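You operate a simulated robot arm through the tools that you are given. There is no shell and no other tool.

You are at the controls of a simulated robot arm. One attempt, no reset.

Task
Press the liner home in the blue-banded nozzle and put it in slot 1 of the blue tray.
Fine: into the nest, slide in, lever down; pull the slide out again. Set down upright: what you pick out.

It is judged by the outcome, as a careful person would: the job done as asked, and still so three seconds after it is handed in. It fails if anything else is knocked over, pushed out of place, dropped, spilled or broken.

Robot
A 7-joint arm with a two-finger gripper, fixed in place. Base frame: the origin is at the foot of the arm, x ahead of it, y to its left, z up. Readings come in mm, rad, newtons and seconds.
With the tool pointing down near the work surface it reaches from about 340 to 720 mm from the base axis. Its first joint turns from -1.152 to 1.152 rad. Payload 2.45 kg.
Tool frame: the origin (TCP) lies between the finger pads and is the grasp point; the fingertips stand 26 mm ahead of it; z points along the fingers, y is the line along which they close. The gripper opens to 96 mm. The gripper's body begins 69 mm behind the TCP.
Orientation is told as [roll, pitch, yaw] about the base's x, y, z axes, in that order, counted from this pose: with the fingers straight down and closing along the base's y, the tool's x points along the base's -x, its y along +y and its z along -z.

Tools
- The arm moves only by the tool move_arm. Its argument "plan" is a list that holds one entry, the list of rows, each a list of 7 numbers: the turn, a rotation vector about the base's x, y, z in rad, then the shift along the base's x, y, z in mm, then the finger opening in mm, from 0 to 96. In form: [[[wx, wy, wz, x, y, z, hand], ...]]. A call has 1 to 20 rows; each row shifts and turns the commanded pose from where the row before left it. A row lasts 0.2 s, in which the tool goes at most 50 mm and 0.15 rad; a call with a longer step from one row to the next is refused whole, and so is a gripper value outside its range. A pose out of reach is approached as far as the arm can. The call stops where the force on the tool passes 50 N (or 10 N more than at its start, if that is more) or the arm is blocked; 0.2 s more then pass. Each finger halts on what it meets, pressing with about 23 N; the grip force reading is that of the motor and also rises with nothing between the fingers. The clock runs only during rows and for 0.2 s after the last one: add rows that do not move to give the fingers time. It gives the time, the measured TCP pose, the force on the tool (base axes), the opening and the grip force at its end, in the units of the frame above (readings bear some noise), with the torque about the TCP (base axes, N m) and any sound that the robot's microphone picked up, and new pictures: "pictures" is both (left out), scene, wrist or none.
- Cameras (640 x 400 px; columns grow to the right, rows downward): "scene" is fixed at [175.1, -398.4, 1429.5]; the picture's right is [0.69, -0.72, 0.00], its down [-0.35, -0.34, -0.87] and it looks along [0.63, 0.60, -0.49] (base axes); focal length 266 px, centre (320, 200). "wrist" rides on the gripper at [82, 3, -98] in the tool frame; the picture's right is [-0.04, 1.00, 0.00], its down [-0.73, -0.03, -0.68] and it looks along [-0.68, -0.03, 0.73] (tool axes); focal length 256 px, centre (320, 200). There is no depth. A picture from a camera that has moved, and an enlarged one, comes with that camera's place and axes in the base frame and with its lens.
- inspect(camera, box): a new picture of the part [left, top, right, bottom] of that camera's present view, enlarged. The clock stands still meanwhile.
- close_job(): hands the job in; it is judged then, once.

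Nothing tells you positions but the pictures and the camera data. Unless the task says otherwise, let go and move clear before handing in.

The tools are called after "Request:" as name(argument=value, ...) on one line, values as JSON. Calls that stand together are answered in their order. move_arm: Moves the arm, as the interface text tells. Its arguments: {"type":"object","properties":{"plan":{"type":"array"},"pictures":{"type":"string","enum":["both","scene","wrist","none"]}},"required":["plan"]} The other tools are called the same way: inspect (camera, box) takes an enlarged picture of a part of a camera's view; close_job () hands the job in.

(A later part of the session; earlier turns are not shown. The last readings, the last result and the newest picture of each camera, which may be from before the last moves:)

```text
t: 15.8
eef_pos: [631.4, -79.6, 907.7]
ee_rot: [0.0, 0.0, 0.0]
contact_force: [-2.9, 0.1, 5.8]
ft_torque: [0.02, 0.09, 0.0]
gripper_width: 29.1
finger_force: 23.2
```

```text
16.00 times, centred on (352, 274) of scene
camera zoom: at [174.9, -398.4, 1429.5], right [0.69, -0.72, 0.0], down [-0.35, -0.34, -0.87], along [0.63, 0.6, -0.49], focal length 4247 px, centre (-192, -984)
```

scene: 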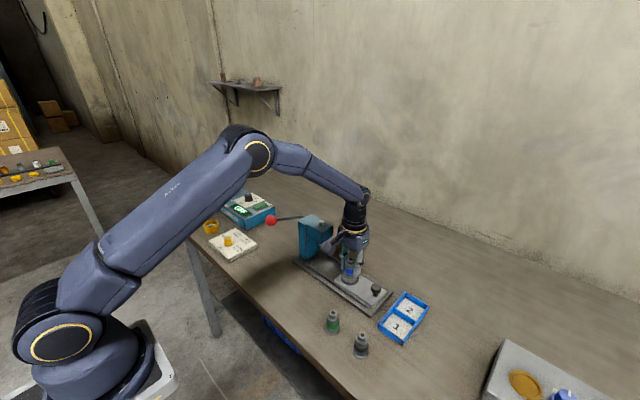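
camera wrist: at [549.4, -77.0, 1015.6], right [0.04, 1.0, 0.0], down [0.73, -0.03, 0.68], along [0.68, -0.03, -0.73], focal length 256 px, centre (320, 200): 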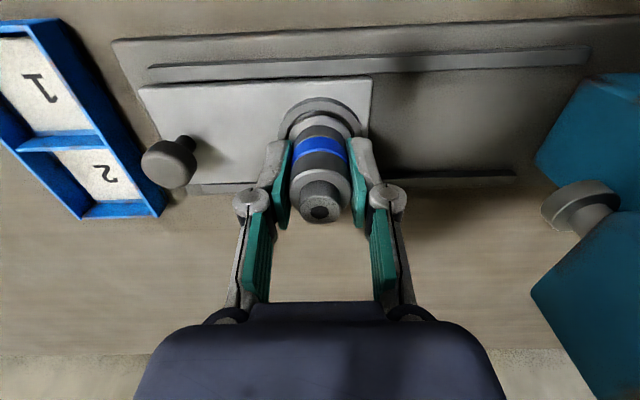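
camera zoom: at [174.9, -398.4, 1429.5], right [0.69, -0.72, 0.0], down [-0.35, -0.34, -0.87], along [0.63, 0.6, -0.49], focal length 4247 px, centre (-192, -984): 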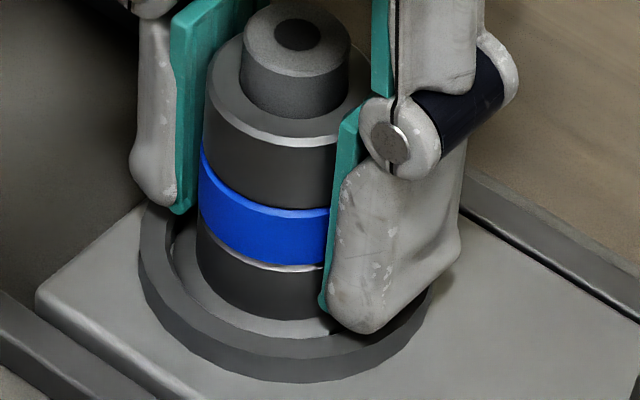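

Contact force has risen to about 8 N, so the flange is seated on the slide floor. I'll open the fingers and check.

Request:
move_arm(plan=[[[0, 0, 0, 0, 0, 0, 32], [0, 0, 0, 0, 0, 0, 36], [0, 0, 0, 0, 0, 0, 44], [0, 0, 0, 0, 0, 0, 52], [0, 0, 0, 0, 0, 0, 56], [0, 0, 0, 0, 0, 0, 56]]], pictures="wrist")

Request:
inspect(camera="scene", box=[340, 262, 364, 286])

Request:
inspect(camera="wrist", box=[270, 80, 370, 240])

```text
t: 17.2
eef_pos: [630.9, -79.2, 907.4]
ee_rot: [-0.001, -0.002, -0.001]
contact_force: [-0.5, -0.7, 0.2]
ft_torque: [-0.03, 0.01, -0.02]
gripper_width: 56.0
finger_force: 0.0
camera wrist: at [549.5, -76.8, 1005.3], right [0.04, 1.0, 0.0], down [0.73, -0.03, 0.68], along [0.68, -0.03, -0.73], focal length 256 px, centre (320, 200)
```

wrist: 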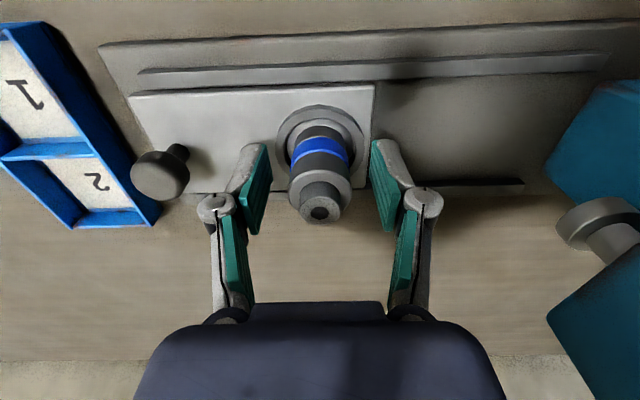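

```text
16.00 times, centred on (352, 274) of scene
camera zoom: at [175.1, -398.4, 1429.5], right [0.69, -0.72, 0.0], down [-0.35, -0.34, -0.87], along [0.63, 0.6, -0.49], focal length 4247 px, centre (-192, -984)
```

zoom: 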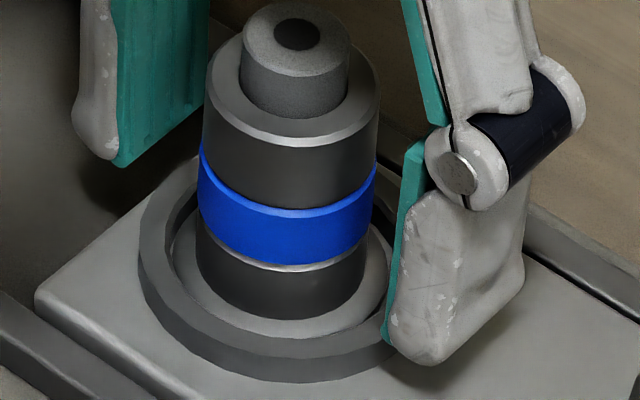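

```text
2.50 times, centred on (320, 160) of wrist
camera zoom: at [549.5, -76.8, 1005.3], right [0.04, 1.0, 0.0], down [0.73, -0.03, 0.68], along [0.68, -0.03, -0.73], focal length 640 px, centre (320, 300)
```

zoom: 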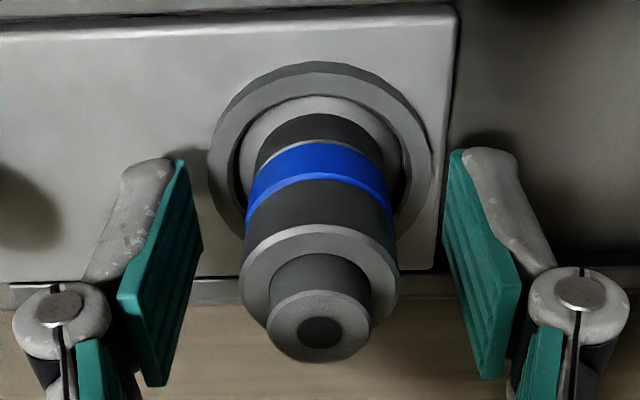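

The nozzle stands upright in the nest. Now I'll lift clear, turn the hand 90° in the air so the camera faces away from the press, and move toward the slide knob near (629,-166,895).

Request:
move_arm(plan=[[[0, 0, 0, 0, 0, 15, 56], [0, 0, 0, 0, 0, 30, 56], [0, 0, 0, 0, 0, 30, 56], [0, 0, 0.15, 0, -10, 5, 56], [0, 0, 0.15, 0, -10, 0, 56], [0, 0, 0.15, 0, -10, 0, 56], [0, 0, 0.15, 0, -10, 0, 56], [0, 0, 0.15, 0, -10, 0, 56], [0, 0, 0.15, 0, -10, 0, 56], [0, 0, 0.15, 0, -10, 0, 56], [0, 0, 0.15, 0, -6, 0, 56], [0, 0, 0.15, 0, 0, 0, 56], [0, 0, 0.15, 0, 0, 0, 56], [0, 0, 0.07, 0, 0, 0, 56], [0, 0, 0, 0, 0, 0, 56]]])

Request:
inspect(camera="wrist", box=[220, 60, 420, 260])

Request:
inspect(camera="scene", box=[290, 210, 410, 320])

```text
t: 20.4
eef_pos: [631.3, -155.8, 987.4]
ee_rot: [0.001, 0.0, 1.569]
contact_force: [0.3, 0.7, 0.5]
ft_torque: [0.01, -0.02, 0.0]
gripper_width: 55.9
finger_force: 0.1
camera wrist: at [628.4, -237.8, 1084.6], right [-1.0, 0.04, 0.0], down [0.03, 0.73, 0.68], along [0.03, 0.68, -0.73], focal length 256 px, centre (320, 200)
```

scene: 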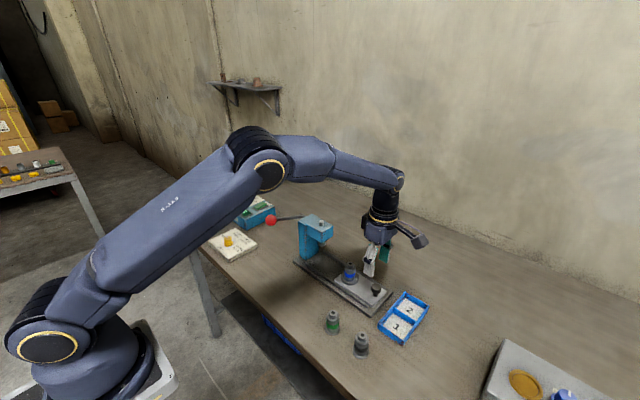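
wrist: 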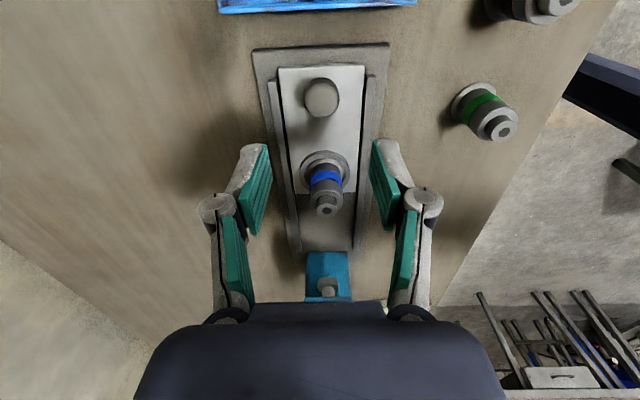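

```text
2.00 times, centred on (320, 160) of wrist
camera zoom: at [628.4, -237.8, 1084.6], right [-1.0, 0.04, 0.0], down [0.03, 0.73, 0.68], along [0.03, 0.68, -0.73], focal length 512 px, centre (320, 280)
```

zoom: 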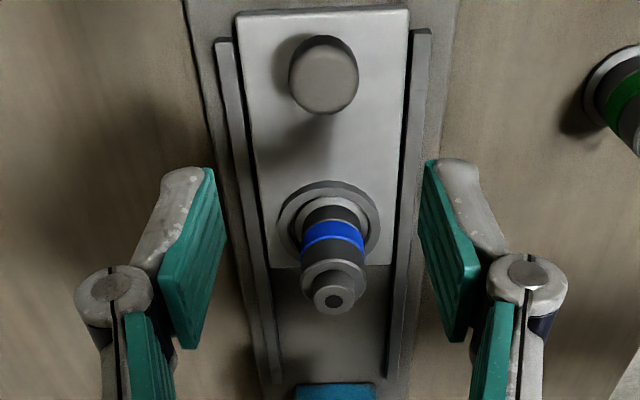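

```text
3.64 times, centred on (350, 265) of scene
camera zoom: at [175.1, -398.4, 1429.5], right [0.69, -0.72, 0.0], down [-0.35, -0.34, -0.87], along [0.63, 0.6, -0.49], focal length 965 px, centre (211, -36)
```

zoom: 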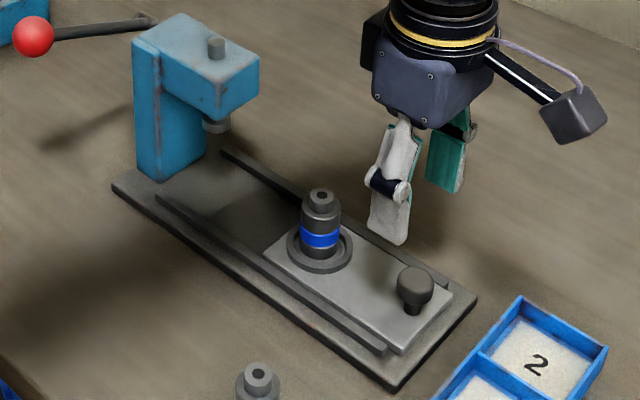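

The knob is at about (630,-166) with its top near z≈904. I'll align over it and lower partway with the fingers straddling it in x.

Request:
move_arm(plan=[[[0, 0, 0, -1.5, -10, -15, 50], [0, 0, 0, 0, 0, -20, 46], [0, 0, 0, 0, 0, -20, 46], [0, 0, 0, 0, 0, 0, 46]]], pictures="wrist")

Request:
inspect(camera="wrist", box=[240, 80, 400, 240])

Request:
inspect(camera="scene", box=[340, 240, 410, 310])

```text
t: 21.4
eef_pos: [628.9, -164.6, 930.8]
ee_rot: [-0.001, -0.001, 1.57]
contact_force: [-0.8, 0.4, 0.4]
ft_torque: [-0.03, 0.03, 0.0]
gripper_width: 45.8
finger_force: 0.0
camera wrist: at [625.7, -246.8, 1029.2], right [-1.0, 0.04, 0.0], down [0.03, 0.73, 0.68], along [0.03, 0.68, -0.73], focal length 256 px, centre (320, 200)
```

wrist: 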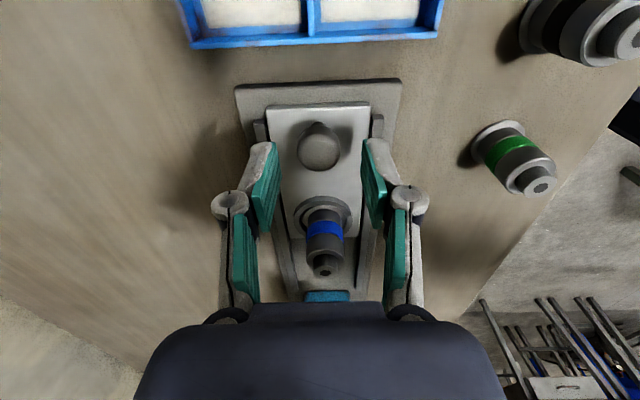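

```text
2.50 times, centred on (320, 160) of wrist
camera zoom: at [625.7, -246.8, 1029.2], right [-1.0, 0.04, 0.0], down [0.03, 0.73, 0.68], along [0.03, 0.68, -0.73], focal length 640 px, centre (320, 300)
```

zoom: 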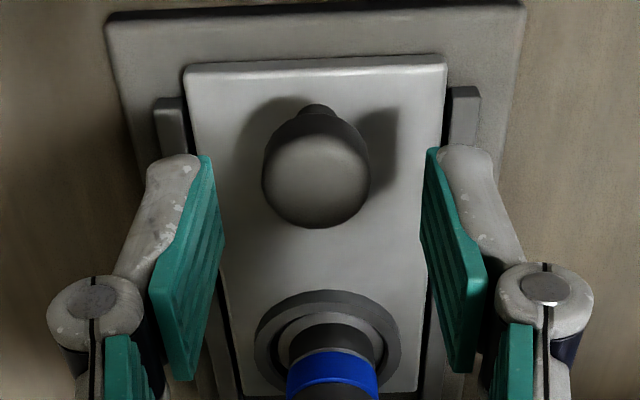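

```text
5.71 times, centred on (375, 275) of scene
camera zoom: at [175.1, -398.4, 1429.5], right [0.69, -0.72, 0.0], down [-0.35, -0.34, -0.87], along [0.63, 0.6, -0.49], focal length 1517 px, centre (6, -229)
```

zoom: 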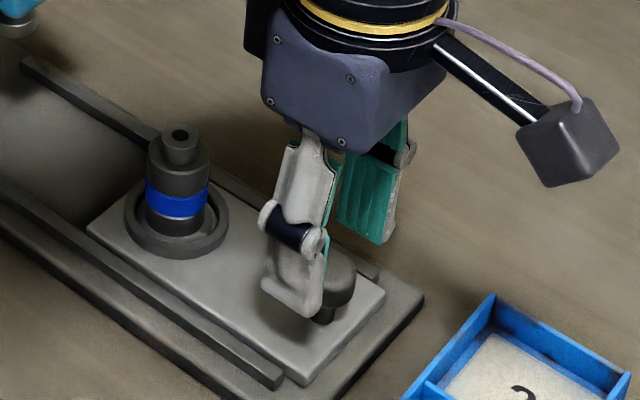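

The knob is between the fingers. I'll lower to knob height and close on it.

Request:
move_arm(plan=[[[0, 0, 0, 1, -1, -10, 46], [0, 0, 0, 0, 0, -10, 46], [0, 0, 0, 0, 0, -8, 46], [0, 0, 0, 0, 0, 0, 46], [0, 0, 0, 0, 0, 0, 30], [0, 0, 0, 0, 0, 0, 20], [0, 0, 0, 0, 0, 0, 15], [0, 0, 0, 0, 0, 0, 15], [0, 0, 0, 0, 0, 0, 15]]])

Request:
inspect(camera="wrist", box=[240, 80, 400, 240])

Request:
inspect(camera="scene", box=[340, 240, 410, 310])

```text
t: 23.4
eef_pos: [631.0, -166.4, 902.4]
ee_rot: [-0.001, -0.001, 1.567]
contact_force: [-3.2, 0.0, -1.5]
ft_torque: [0.02, 0.05, -0.01]
gripper_width: 24.3
finger_force: 45.1
camera wrist: at [626.7, -248.4, 1001.3], right [-1.0, 0.04, 0.0], down [0.03, 0.73, 0.68], along [0.03, 0.68, -0.73], focal length 256 px, centre (320, 200)
```

scene: 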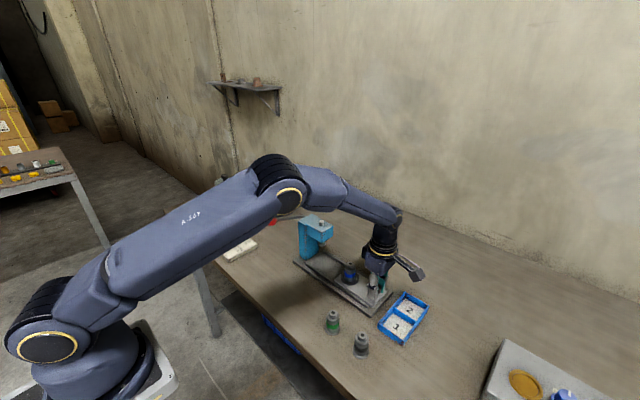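
wrist: 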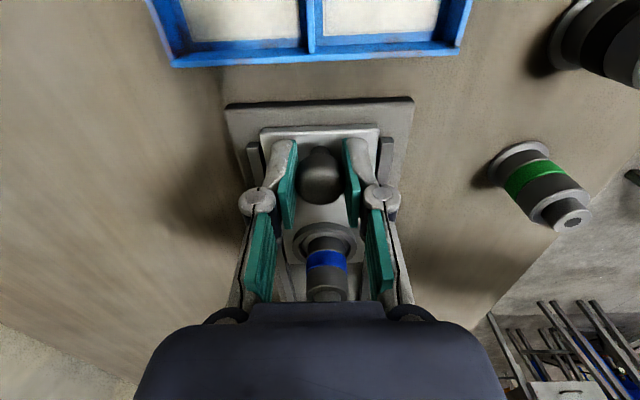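

```text
2.50 times, centred on (320, 160) of wrist
camera zoom: at [626.7, -248.4, 1001.3], right [-1.0, 0.04, 0.0], down [0.03, 0.73, 0.68], along [0.03, 0.68, -0.73], focal length 640 px, centre (320, 300)
```

zoom: 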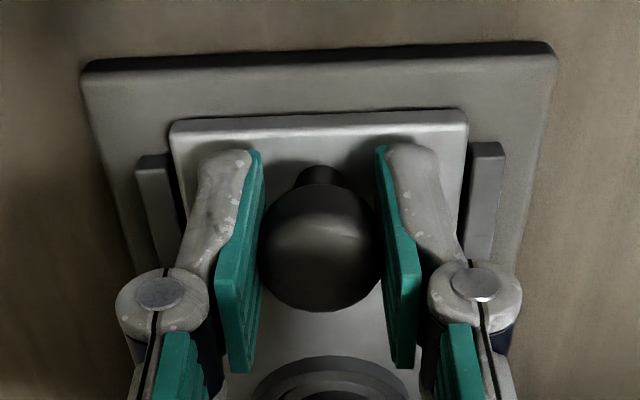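

```text
5.71 times, centred on (375, 275) of scene
camera zoom: at [175.1, -398.4, 1429.5], right [0.69, -0.72, 0.0], down [-0.35, -0.34, -0.87], along [0.63, 0.6, -0.49], focal length 1517 px, centre (6, -229)
```

zoom: 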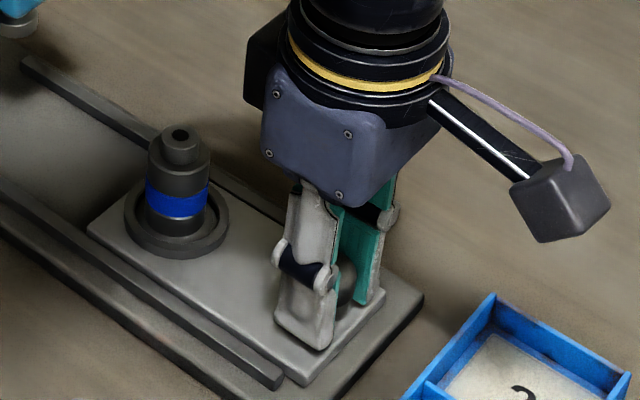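

I have a firm grip on the knob. I'll push the slide in along +y gently.

Request:
move_arm(plan=[[[0, 0, 0, 0, 3, 0, 15], [0, 0, 0, 0, 6, 0, 15], [0, 0, 0, 0, 8, 0, 15], [0, 0, 0, 0, 8, 0, 15], [0, 0, 0, 0, 8, 0, 15], [0, 0, 0, 0, 8, 0, 15], [0, 0, 0, 0, 8, 0, 15], [0, 0, 0, 0, 6, 0, 15], [0, 0, 0, 0, 3, 0, 15], [0, 0, 0, 0, 0, 0, 15]]])

Request:
inspect(camera="scene", box=[290, 210, 390, 310])

```text
t: 25.6
eef_pos: [629.6, -108.6, 903.0]
ee_rot: [0.002, 0.001, 1.569]
contact_force: [-16.8, -1.4, 6.3]
ft_torque: [-0.21, 0.2, -0.04]
gripper_width: 24.4
finger_force: 44.6
camera wrist: at [627.0, -189.4, 1001.2], right [-1.0, 0.04, 0.0], down [0.03, 0.73, 0.68], along [0.03, 0.68, -0.73], focal length 256 px, centre (320, 200)
```

scene: 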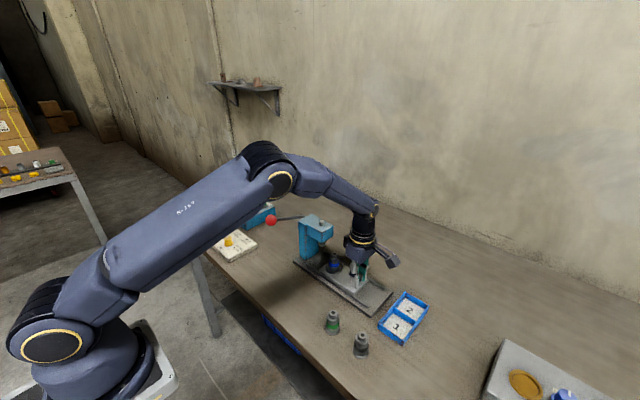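
wrist: 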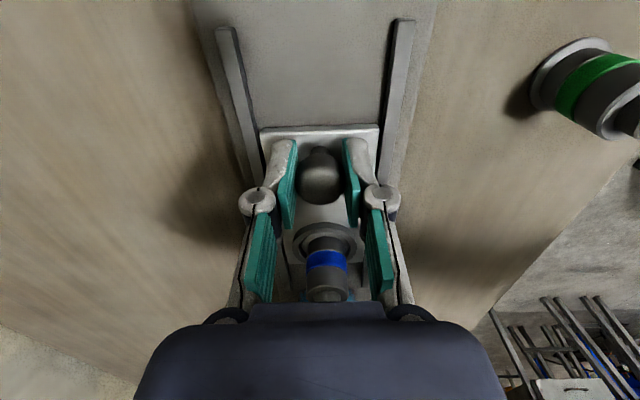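

```text
4.00 times, centred on (340, 260) of scene
camera zoom: at [174.6, -398.4, 1429.6], right [0.69, -0.72, 0.0], down [-0.35, -0.34, -0.87], along [0.63, 0.6, -0.49], focal length 1062 px, centre (240, -40)
```

zoom: 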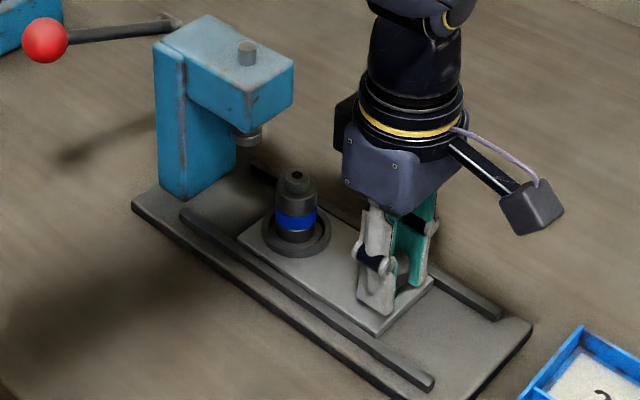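

There's a sideways load of -17 N in x, which means the slide axis is slightly skewed. I'll relieve it by shifting -x and check the force.

Request:
move_arm(plan=[[[0, 0, 0, -1.2, 0, 0, 15], [0, 0, 0, 0, 0, 0, 15]]], pictures="none")

```text
t: 26.2
eef_pos: [630.3, -109.0, 902.7]
ee_rot: [0.0, -0.003, 1.571]
contact_force: [-7.7, 1.1, -2.6]
ft_torque: [-0.12, 0.01, 0.12]
gripper_width: 24.6
finger_force: 45.0
```

Request:
move_arm(plan=[[[0, 0, 0, -0.9, 3, 0, 15], [0, 0, 0, -0.2, 6, 0, 15], [0, 0, 0, -0.3, 8, 0, 15], [0, 0, 0, -0.3, 8, 0, 15], [0, 0, 0, -0.3, 8, 0, 15], [0, 0, 0, -0.2, 5, 0, 15], [0, 0, 0, 0, 0, 0, 15]]], pictures="wrist")

Request:
inspect(camera="scene", box=[290, 210, 390, 310])

```text
t: 27.8
eef_pos: [629.5, -69.4, 902.6]
ee_rot: [-0.009, 0.001, 1.57]
contact_force: [30.5, -0.4, -22.9]
ft_torque: [-0.41, -0.27, -0.08]
gripper_width: 24.6
finger_force: 45.4
camera wrist: at [625.6, -151.9, 1001.2], right [-1.0, 0.04, -0.01], down [0.02, 0.73, 0.68], along [0.03, 0.68, -0.73], focal length 256 px, centre (320, 200)
```

wrist: 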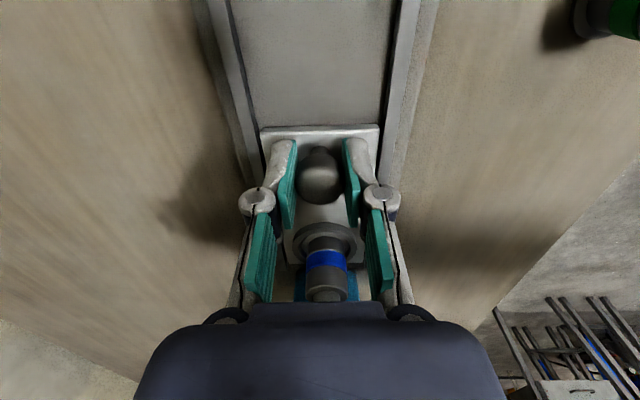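

```text
4.00 times, centred on (340, 260) of scene
camera zoom: at [176.4, -398.5, 1429.3], right [0.69, -0.72, 0.0], down [-0.35, -0.34, -0.87], along [0.63, 0.6, -0.49], focal length 1062 px, centre (240, -40)
```

zoom: 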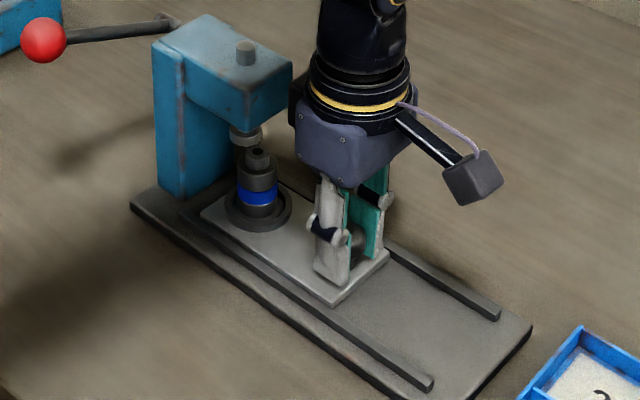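

I over-corrected in x, so I'll relieve it by +2 mm.

Request:
move_arm(plan=[[[0, 0, 0, 1, 0, 0, 15], [0, 0, 0, 1, 0, 0, 15], [0, 0, 0, 0, 0, 0, 15]]], pictures="none")

```text
t: 28.6
eef_pos: [630.1, -70.0, 903.1]
ee_rot: [-0.002, 0.0, 1.569]
contact_force: [15.8, 0.7, -12.3]
ft_torque: [0.27, -0.2, -0.01]
gripper_width: 24.6
finger_force: 45.2
```

Request:
move_arm(plan=[[[0, 0, 0, 1, 0, 0, 15], [0, 0, 0, 0.7, 0, 0, 15], [0, 0, 0, 0, 0, 0, 15]]], pictures="none")

```text
t: 29.4
eef_pos: [630.1, -71.5, 904.2]
ee_rot: [0.004, -0.001, 1.569]
contact_force: [-5.5, 1.1, 3.0]
ft_torque: [0.25, 0.13, 0.02]
gripper_width: 24.4
finger_force: 45.0
```

The forces are relaxed. I'll continue in +y in small steps until the slide reaches its stop.

Request:
move_arm(plan=[[[0, 0, 0, 0, 3, 0, 15], [0, 0, 0, 0, 3, 0, 15], [0, 0, 0, 0, 3, 0, 15], [0, 0, 0, 0, 0, 0, 15]]], pictures="wrist")

Request:
inspect(camera="scene", box=[300, 210, 380, 290])

```text
t: 30.4
eef_pos: [629.6, -62.0, 902.9]
ee_rot: [0.004, 0.0, 1.57]
contact_force: [-14.2, 0.3, -3.5]
ft_torque: [-0.43, 0.16, 0.01]
gripper_width: 24.5
finger_force: 44.8
camera wrist: at [627.1, -142.8, 1001.5], right [-1.0, 0.04, 0.0], down [0.03, 0.73, 0.68], along [0.03, 0.68, -0.73], focal length 256 px, centre (320, 200)
```

wrist: 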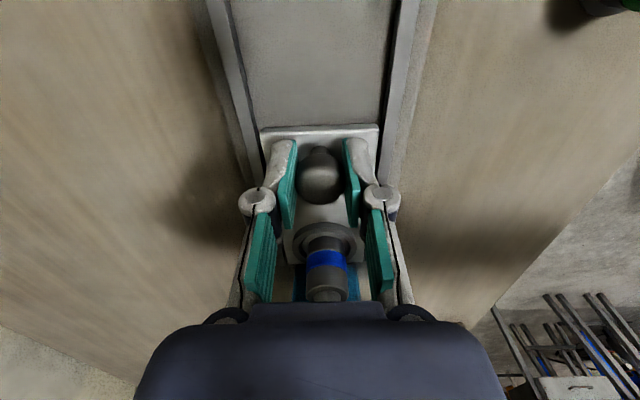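

```text
5.00 times, centred on (340, 250) of scene
camera zoom: at [174.8, -398.4, 1429.5], right [0.69, -0.72, 0.0], down [-0.35, -0.34, -0.87], along [0.63, 0.6, -0.49], focal length 1327 px, centre (220, -50)
```

zoom: 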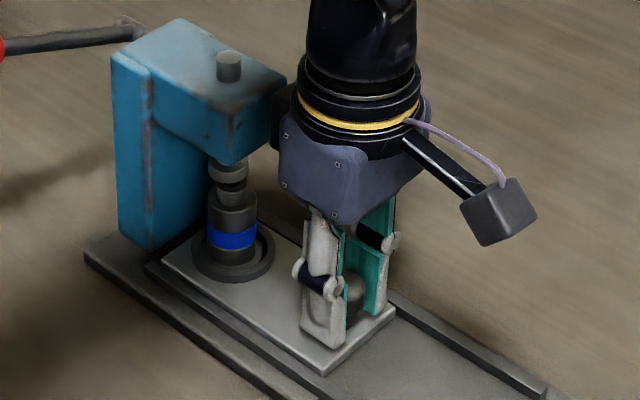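

Request:
move_arm(plan=[[[0, 0, 0, 0, 2, 0, 15], [0, 0, 0, 0, 2, 0, 15], [0, 0, 0, 0, 2, 0, 15], [0, 0, 0, 0, 0, 0, 15]]], pictures="none")

Request:
inspect(camera="scene", box=[310, 210, 370, 270])

```text
t: 31.4
eef_pos: [629.8, -56.9, 904.1]
ee_rot: [0.002, 0.001, 1.567]
contact_force: [-19.2, -8.1, -3.9]
ft_torque: [0.48, 0.25, -0.09]
gripper_width: 24.5
finger_force: 45.5
```

```text
6.67 times, centred on (340, 240) of scene
camera zoom: at [174.7, -398.7, 1429.5], right [0.69, -0.72, 0.0], down [-0.35, -0.34, -0.87], along [0.63, 0.6, -0.49], focal length 1770 px, centre (187, -67)
```

zoom: 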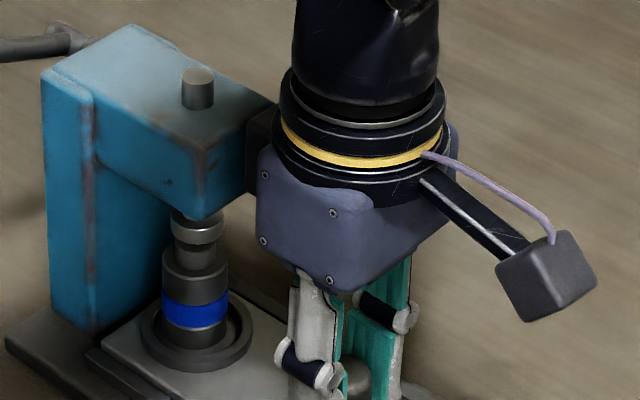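

The y force is appearing and the nozzle looks aligned under the ram. One more nudge will confirm the stop.

Request:
move_arm(plan=[[[0, 0, 0, -1, 1.5, 0, 15], [0, 0, 0, 0, 0, 0, 15]]], pictures="none")

Request:
inspect(camera="scene", box=[315, 215, 355, 275])

```text
t: 32.0
eef_pos: [629.9, -56.3, 903.5]
ee_rot: [0.0, 0.003, 1.569]
contact_force: [-12.8, -19.0, -6.2]
ft_torque: [-0.03, 0.16, 0.02]
gripper_width: 24.4
finger_force: 45.3
```

```text
6.67 times, centred on (335, 245) of scene
camera zoom: at [174.9, -398.9, 1429.4], right [0.69, -0.72, 0.0], down [-0.35, -0.34, -0.87], along [0.63, 0.6, -0.49], focal length 1770 px, centre (220, -100)
```

zoom: 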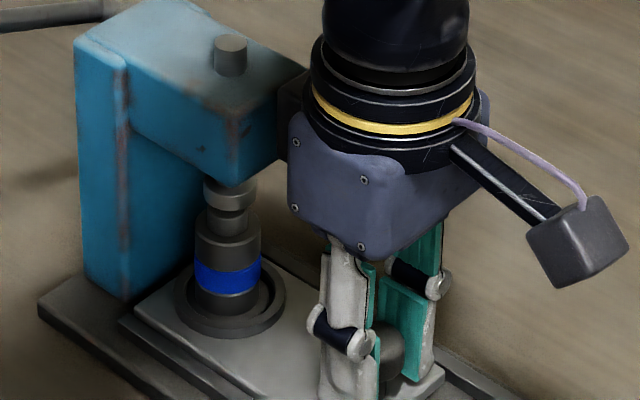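

The slide is at its stop. I'll relax the preload, open, and lift straight up.

Request:
move_arm(plan=[[[0, 0, 0, -1.3, -2, 0, 15], [0, 0, 0, 0, 0, 0, 15], [0, 0, 0, 0, 0, 0, 26], [0, 0, 0, 0, 0, 0, 32], [0, 0, 0, 0, 0, 0, 40], [0, 0, 0, 0, 0, 0, 46], [0, 0, 0, 0, 0, 0, 46]]], pictures="wrist")

Request:
inspect(camera="scene", box=[300, 210, 380, 290])

```text
t: 33.6
eef_pos: [628.5, -55.4, 903.2]
ee_rot: [0.0, 0.0, 1.568]
contact_force: [0.3, 0.1, -0.6]
ft_torque: [0.02, 0.0, 0.01]
gripper_width: 46.2
finger_force: 0.0
camera wrist: at [625.5, -137.6, 1001.2], right [-1.0, 0.04, 0.0], down [0.03, 0.73, 0.68], along [0.03, 0.68, -0.73], focal length 256 px, centre (320, 200)
```

wrist: 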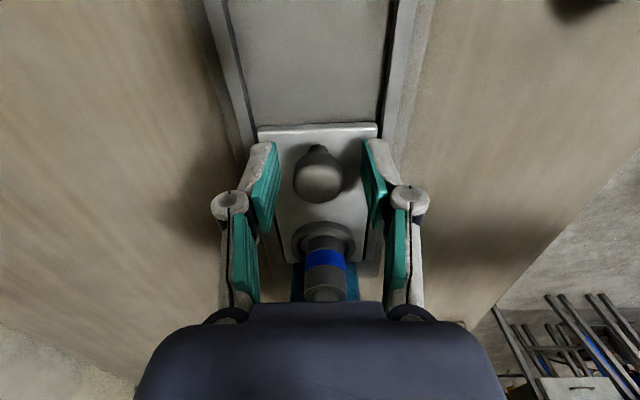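

```text
5.00 times, centred on (340, 250) of scene
camera zoom: at [175.1, -398.4, 1429.5], right [0.69, -0.72, 0.0], down [-0.35, -0.34, -0.87], along [0.63, 0.6, -0.49], focal length 1327 px, centre (220, -50)
```

zoom: 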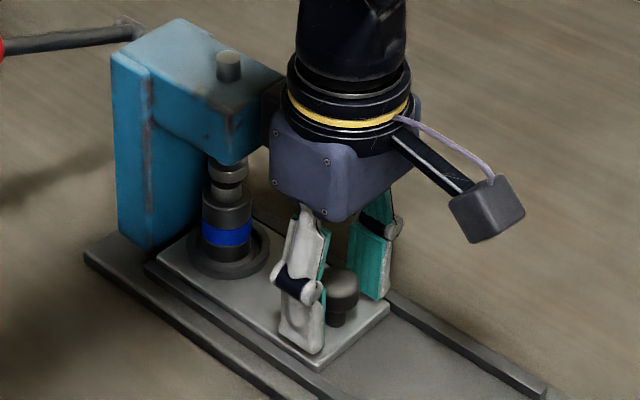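

The knob is released. I'll rise clear, swing the hand back to yaw 0, and move toward the lever ball for a look.

Request:
move_arm(plan=[[[0, 0, 0, 0, -4, 20, 50], [0, 0, 0, 0, -8, 35, 56], [0, 0, 0, 0, -8, 40, 60], [0, 0, 0, 0, 0, 40, 60], [0, 0, 0, 0, 0, 40, 60], [0, 0, 0, 0, 0, 40, 60], [0, 0, -0.15, -20, 5, 0, 60], [0, 0, -0.15, -20, 10, 0, 60], [0, 0, -0.15, -20, 20, 0, 60], [0, 0, -0.15, -20, 20, 0, 60], [0, 0, -0.15, -20, 20, 0, 60], [0, 0, -0.15, -20, 20, 0, 60], [0, 0, -0.15, -20, 20, 0, 60], [0, 0, -0.15, -8, 20, 0, 60], [0, 0, -0.15, 0, 20, 0, 60], [0, 0, -0.15, 0, 20, 0, 60], [0, 0, -0.07, 0, 19, 0, 60], [0, 0, 0, 0, 0, 0, 60]]])

Request:
inspect(camera="wrist", box=[200, 60, 440, 300])

Request:
inspect(camera="scene", box=[250, 190, 390, 300])

```text
t: 37.4
eef_pos: [480.0, 116.7, 1118.6]
ee_rot: [0.0, -0.002, -0.002]
contact_force: [-0.2, -0.3, -0.4]
ft_torque: [0.0, 0.05, 0.0]
gripper_width: 60.0
finger_force: 0.1
camera wrist: at [399.0, 120.2, 1216.2], right [0.04, 1.0, 0.0], down [0.73, -0.03, 0.68], along [0.68, -0.03, -0.73], focal length 256 px, centre (320, 200)
```

scene: 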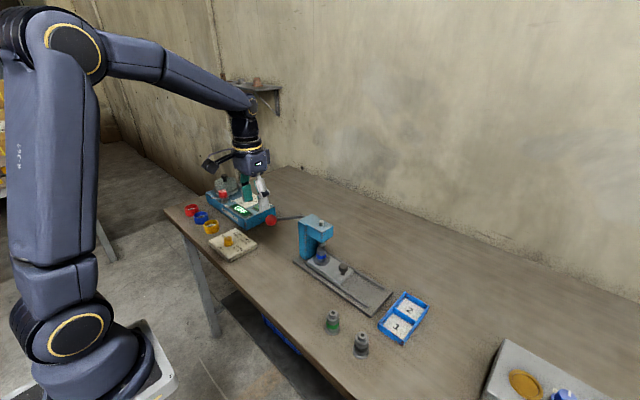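
wrist: 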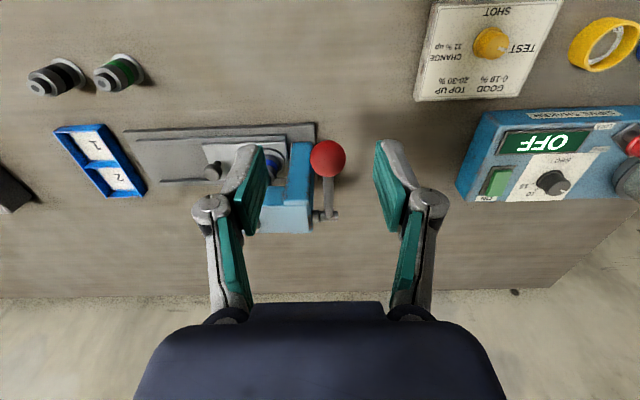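

```text
1.67 times, centred on (320, 180) of wrist
camera zoom: at [399.0, 120.2, 1216.2], right [0.04, 1.0, 0.0], down [0.73, -0.03, 0.68], along [0.68, -0.03, -0.73], focal length 427 px, centre (320, 233)
```

zoom: 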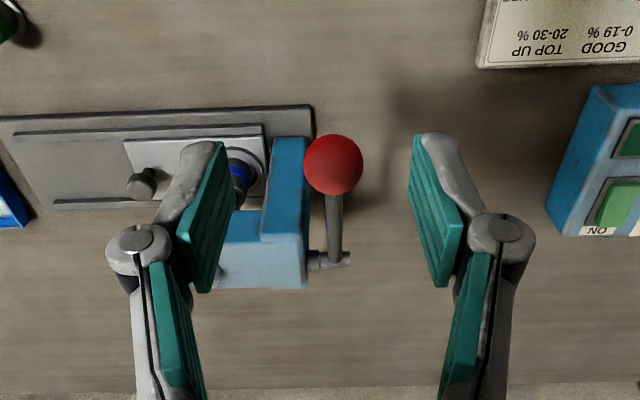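

```text
3.64 times, centred on (320, 245) of scene
camera zoom: at [175.1, -398.4, 1429.5], right [0.69, -0.72, 0.0], down [-0.35, -0.34, -0.87], along [0.63, 0.6, -0.49], focal length 965 px, centre (320, 36)
```

zoom: 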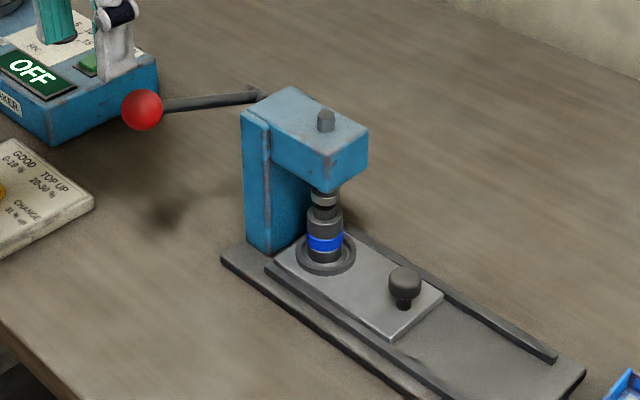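

The ball, about 30 mm across, is near (523,121,1026), and the nozzle sits directly under the ram. I'll go above the ball and lower partway, then check alignment.

Request:
move_arm(plan=[[[0, 0, 0, 22, 2, 0, 60], [0, 0, 0, 21, 2.2, -10, 60], [0, 0, 0, 0, 0, -20, 60], [0, 0, 0, 0, 0, -20, 60], [0, 0, 0, 0, 0, 0, 60]]], pictures="wrist")

Request:
inspect(camera="scene", box=[230, 180, 330, 280])

```text
t: 38.6
eef_pos: [523.2, 122.3, 1068.5]
ee_rot: [-0.001, 0.002, -0.001]
contact_force: [0.5, 0.6, 0.1]
ft_torque: [0.02, 0.0, 0.01]
gripper_width: 59.9
finger_force: 0.0
camera wrist: at [441.5, 125.0, 1166.7], right [0.04, 1.0, 0.0], down [0.73, -0.03, 0.68], along [0.68, -0.03, -0.73], focal length 256 px, centre (320, 200)
```

wrist: 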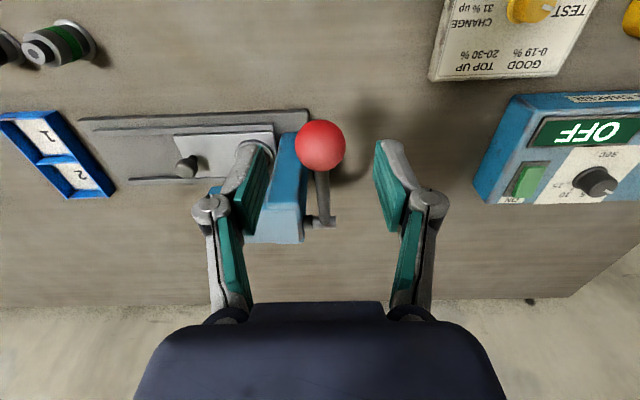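

```text
4.00 times, centred on (280, 230) of scene
camera zoom: at [175.1, -398.4, 1429.5], right [0.69, -0.72, 0.0], down [-0.35, -0.34, -0.87], along [0.63, 0.6, -0.49], focal length 1062 px, centre (480, 80)
```

zoom: 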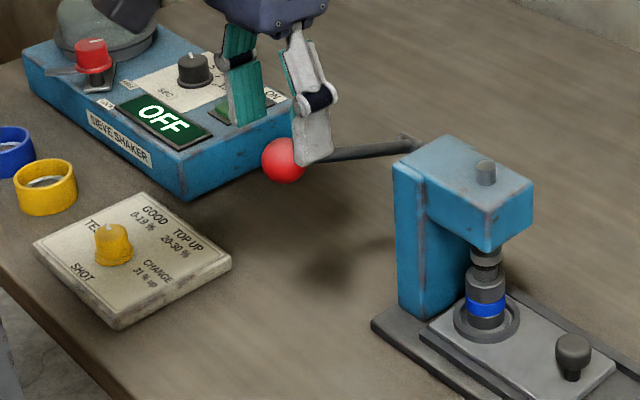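

The ball is centred. I'll lower around it and close.

Request:
move_arm(plan=[[[0, 0, 0, -1, 0, -14, 60], [0, 0, 0, 0, 0, -14, 60], [0, 0, 0, 0, 0, -12, 60], [0, 0, 0, 0, 0, 0, 46], [0, 0, 0, 0, 0, 0, 34], [0, 0, 0, 0, 0, 0, 22], [0, 0, 0, 0, 0, 0, 15], [0, 0, 0, 0, 0, 0, 15]]], pictures="wrist")

Request:
inspect(camera="wrist", box=[240, 120, 400, 260])

Request:
inspect(camera="scene", box=[250, 180, 350, 280])

```text
t: 40.4
eef_pos: [523.3, 123.4, 1028.6]
ee_rot: [0.001, 0.0, -0.001]
contact_force: [0.1, 1.5, -1.8]
ft_torque: [-0.02, 0.03, 0.02]
gripper_width: 29.8
finger_force: 44.7
camera wrist: at [441.1, 125.1, 1127.3], right [0.04, 1.0, 0.0], down [0.73, -0.03, 0.68], along [0.68, -0.03, -0.73], focal length 256 px, centre (320, 200)
```

wrist: 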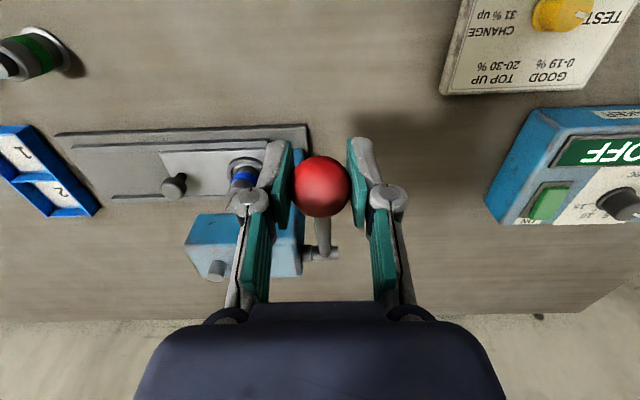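

```text
2.86 times, centred on (320, 190) of wrist
camera zoom: at [441.1, 125.1, 1127.3], right [0.04, 1.0, 0.0], down [0.73, -0.03, 0.68], along [0.68, -0.03, -0.73], focal length 731 px, centre (320, 229)
```

zoom: 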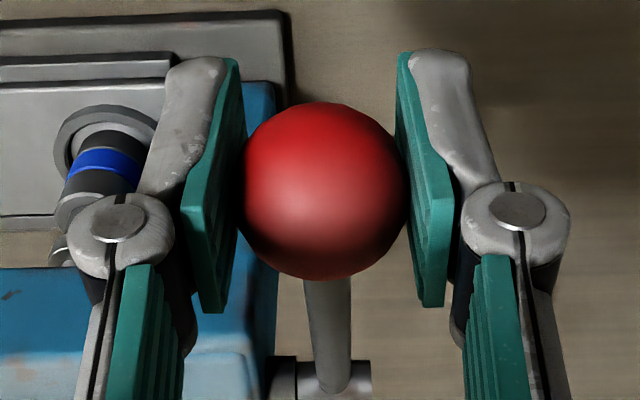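

```text
4.00 times, centred on (300, 230) of scene
camera zoom: at [175.2, -398.4, 1429.5], right [0.69, -0.72, 0.0], down [-0.35, -0.34, -0.87], along [0.63, 0.6, -0.49], focal length 1062 px, centre (400, 80)
```

zoom: 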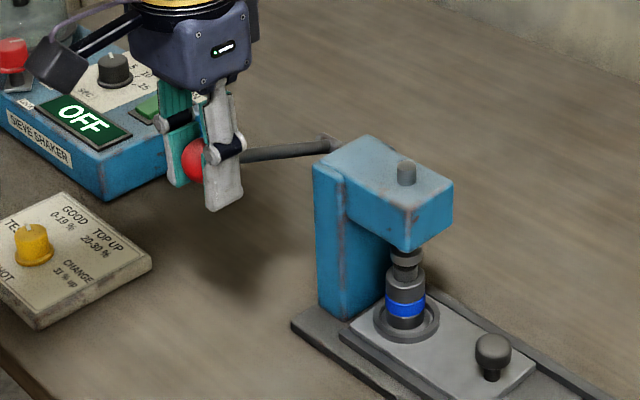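

The ball is gripped at 29.8 mm. The lever pivots about y near (650,·,979) with a radius of about 131 mm. I'll start bringing it down along that arc.

Request:
move_arm(plan=[[[0, 0, 0, -1.1, 0, -3.3, 15], [0, 0, 0, -1.1, 0, -3.3, 15], [0, 0, 0, -1.84, 0, -6.64, 15], [0, 0, 0, -1.49, 0, -6.73, 15], [0, 0, 0, -1.14, 0, -6.8, 15], [0, 0, 0, 0, 0, 0, 15]]], pictures="wrist")

Request:
inspect(camera="scene", box=[250, 180, 350, 280])

```text
t: 41.8
eef_pos: [518.0, 121.7, 1003.1]
ee_rot: [0.001, -0.004, -0.002]
contact_force: [6.2, 2.0, 10.1]
ft_torque: [0.01, -1.26, -0.02]
gripper_width: 29.8
finger_force: 44.6
camera wrist: at [434.9, 125.0, 1101.1], right [0.04, 1.0, 0.0], down [0.73, -0.03, 0.68], along [0.68, -0.03, -0.73], focal length 256 px, centre (320, 200)
```

wrist: 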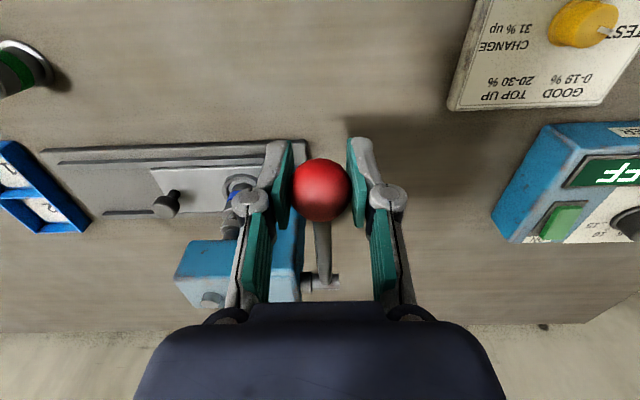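

```text
4.00 times, centred on (300, 230) of scene
camera zoom: at [175.1, -398.4, 1429.5], right [0.69, -0.72, 0.0], down [-0.35, -0.34, -0.87], along [0.63, 0.6, -0.49], focal length 1062 px, centre (400, 80)
```

zoom: 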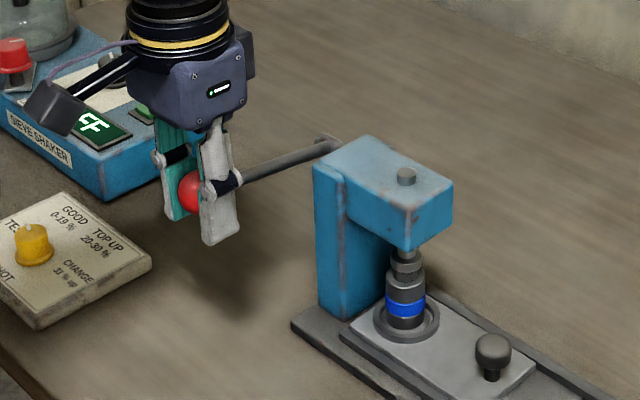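

The lever is moving and the ram has come down onto the liner. I'll continue along the arc.

Request:
move_arm(plan=[[[0, 0, 0, -0.5, 0, -4, 15], [0, 0, 0, -0.4, 0, -4, 15], [0, 0, 0, -0.3, 0, -4, 15], [0, 0, 0, -0.1, 0, -4, 15], [0, 0, 0, 0, 0, -4, 15], [0, 0, 0, 0, 0, 0, 15]]], pictures="wrist")

Request:
inspect(camera="scene", box=[250, 180, 350, 280])

```text
t: 43.2
eef_pos: [515.1, 122.0, 981.9]
ee_rot: [0.0, -0.001, 0.0]
contact_force: [6.5, -2.0, 10.4]
ft_torque: [0.04, -1.1, -0.03]
gripper_width: 29.8
finger_force: 45.4
camera wrist: at [433.1, 125.3, 1080.0], right [0.04, 1.0, 0.0], down [0.73, -0.03, 0.68], along [0.68, -0.03, -0.73], focal length 256 px, centre (320, 200)
```

wrist: 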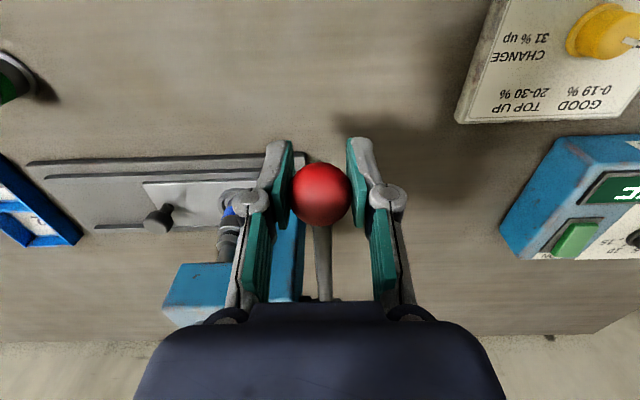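

```text
4.00 times, centred on (300, 230) of scene
camera zoom: at [175.1, -398.5, 1429.5], right [0.69, -0.72, 0.0], down [-0.35, -0.34, -0.87], along [0.63, 0.6, -0.49], focal length 1062 px, centre (400, 80)
```

zoom: 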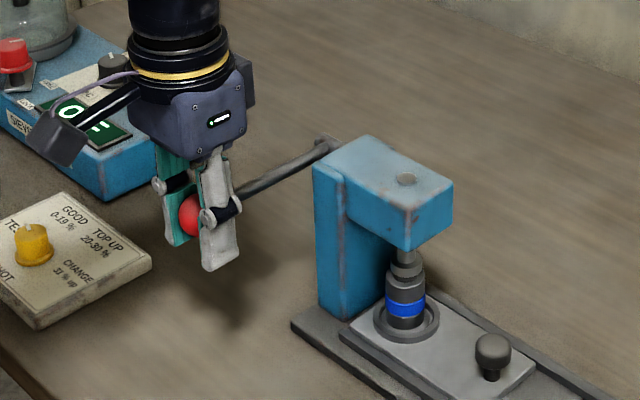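

The liner is going in. I'll keep pressing along the arc.

Request:
move_arm(plan=[[[0, 0, 0, 0.1, 0, -4, 15], [0, 0, 0, 0.3, 0, -4, 15], [0, 0, 0, 0.4, 0, -4, 15], [0, 0, 0, 0.5, 0, -4, 15], [0, 0, 0, 0, 0, 0, 15]]], pictures="wrist")

Request:
inspect(camera="scene", box=[250, 180, 350, 280])

Request:
inspect(camera="scene", box=[332, 225, 372, 275])

```text
t: 44.4
eef_pos: [515.5, 121.9, 966.4]
ee_rot: [0.002, 0.003, -0.001]
contact_force: [-4.3, -0.6, 9.7]
ft_torque: [0.03, -1.11, 0.01]
gripper_width: 29.8
finger_force: 45.0
camera wrist: at [434.0, 125.1, 1064.4], right [0.04, 1.0, 0.0], down [0.73, -0.03, 0.68], along [0.68, -0.03, -0.74], focal length 256 px, centre (320, 200)
```

wrist: 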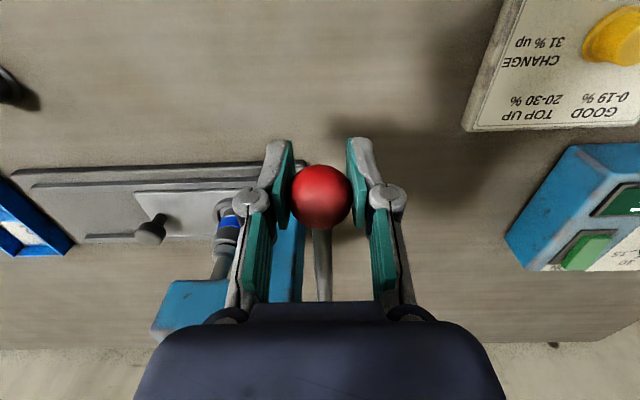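

```text
4.00 times, centred on (300, 230) of scene
camera zoom: at [174.8, -398.5, 1429.5], right [0.69, -0.72, 0.0], down [-0.35, -0.34, -0.87], along [0.63, 0.6, -0.49], focal length 1062 px, centre (400, 80)
```

zoom: 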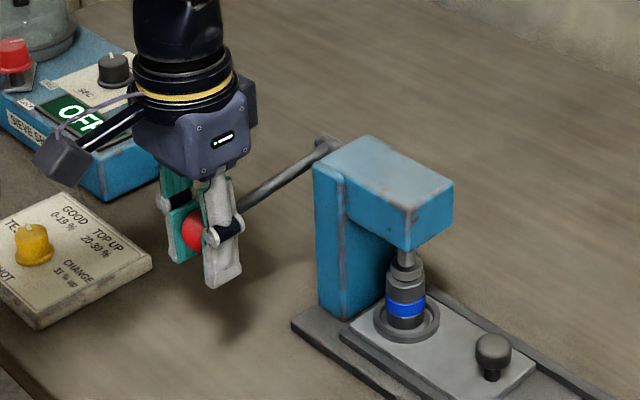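

```text
8.00 times, centred on (352, 250) of scene
camera zoom: at [174.8, -398.5, 1429.5], right [0.69, -0.72, 0.0], down [-0.35, -0.34, -0.87], along [0.63, 0.6, -0.49], focal length 2124 px, centre (64, -200)
```

zoom: 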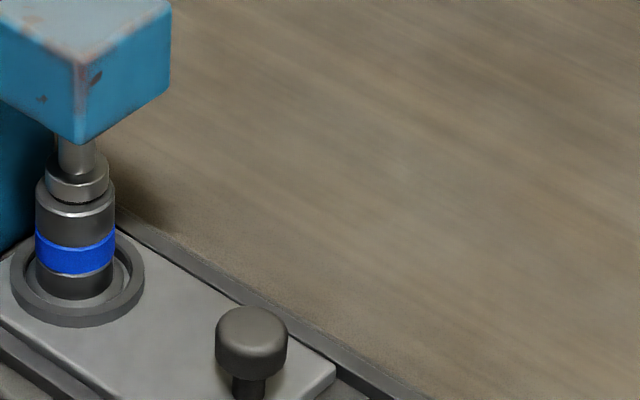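

The ram foot is nearly at the shoulder, so I'll continue in smaller steps until firm resistance.

Request:
move_arm(plan=[[[0, 0, 0, 0.5, 0, -3, 15], [0, 0, 0, 0.5, 0, -3, 15], [0, 0, 0, 0.6, 0, -3, 15], [0, 0, 0, 0, 0, 0, 15]]], pictures="wrist")

Request:
inspect(camera="scene", box=[316, 220, 356, 270])

```text
t: 45.4
eef_pos: [516.8, 121.6, 956.8]
ee_rot: [0.0, 0.001, -0.001]
contact_force: [-8.4, 1.8, 11.1]
ft_torque: [0.01, -1.26, -0.01]
gripper_width: 29.5
finger_force: 45.0
camera wrist: at [435.5, 125.1, 1055.6], right [0.04, 1.0, 0.0], down [0.73, -0.03, 0.68], along [0.68, -0.03, -0.73], focal length 256 px, centre (320, 200)
```

wrist: 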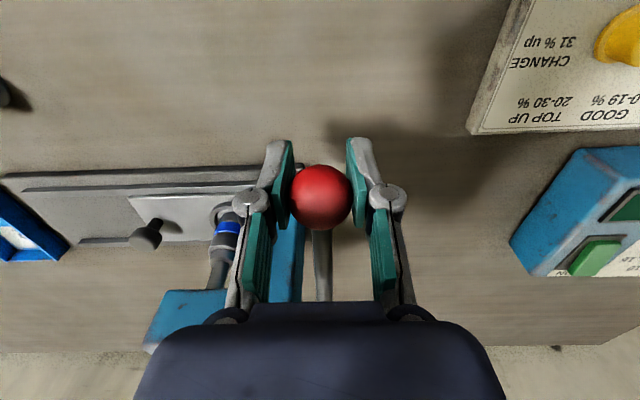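

```text
8.00 times, centred on (336, 245) of scene
camera zoom: at [174.7, -398.4, 1429.6], right [0.69, -0.72, 0.0], down [-0.35, -0.34, -0.87], along [0.63, 0.6, -0.49], focal length 2124 px, centre (192, -160)
```

zoom: 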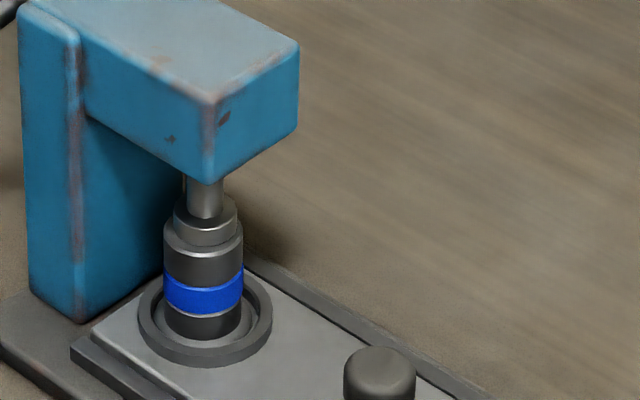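

Request:
move_arm(plan=[[[0, 0, 0, 0.6, 0, -3, 15], [0, 0, 0, 0.7, 0, -3, 15], [0, 0, 0, 0.7, 0, -3, 15], [0, 0, 0, 0, 0, 0, 15]]], pictures="wrist")

Request:
inspect(camera="scene", box=[316, 220, 356, 270])

```text
t: 46.4
eef_pos: [518.6, 122.0, 949.0]
ee_rot: [0.0, -0.002, 0.002]
contact_force: [-14.6, -4.5, 28.7]
ft_torque: [0.03, -0.23, -0.06]
gripper_width: 30.7
finger_force: 44.9
camera wrist: at [437.7, 125.3, 1046.5], right [0.04, 1.0, 0.0], down [0.73, -0.03, 0.68], along [0.68, -0.03, -0.73], focal length 256 px, centre (320, 200)
```

wrist: 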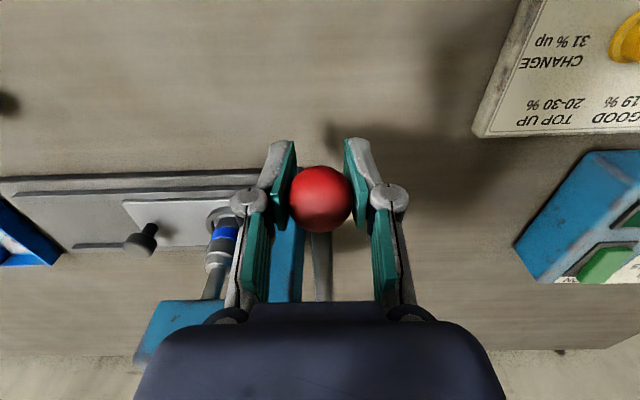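

```text
8.00 times, centred on (336, 245) of scene
camera zoom: at [174.2, -398.7, 1429.5], right [0.69, -0.72, 0.0], down [-0.35, -0.34, -0.87], along [0.63, 0.6, -0.49], focal length 2124 px, centre (192, -160)
```

zoom: 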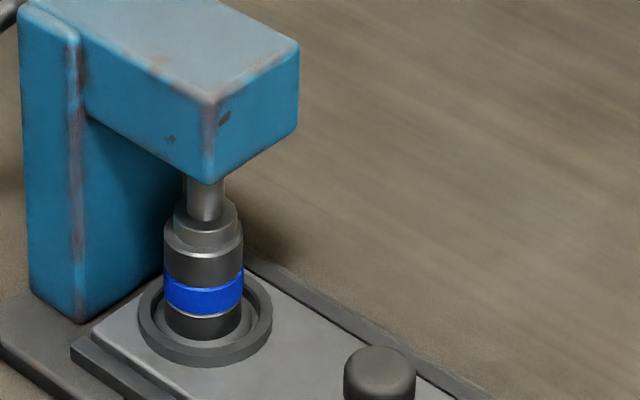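

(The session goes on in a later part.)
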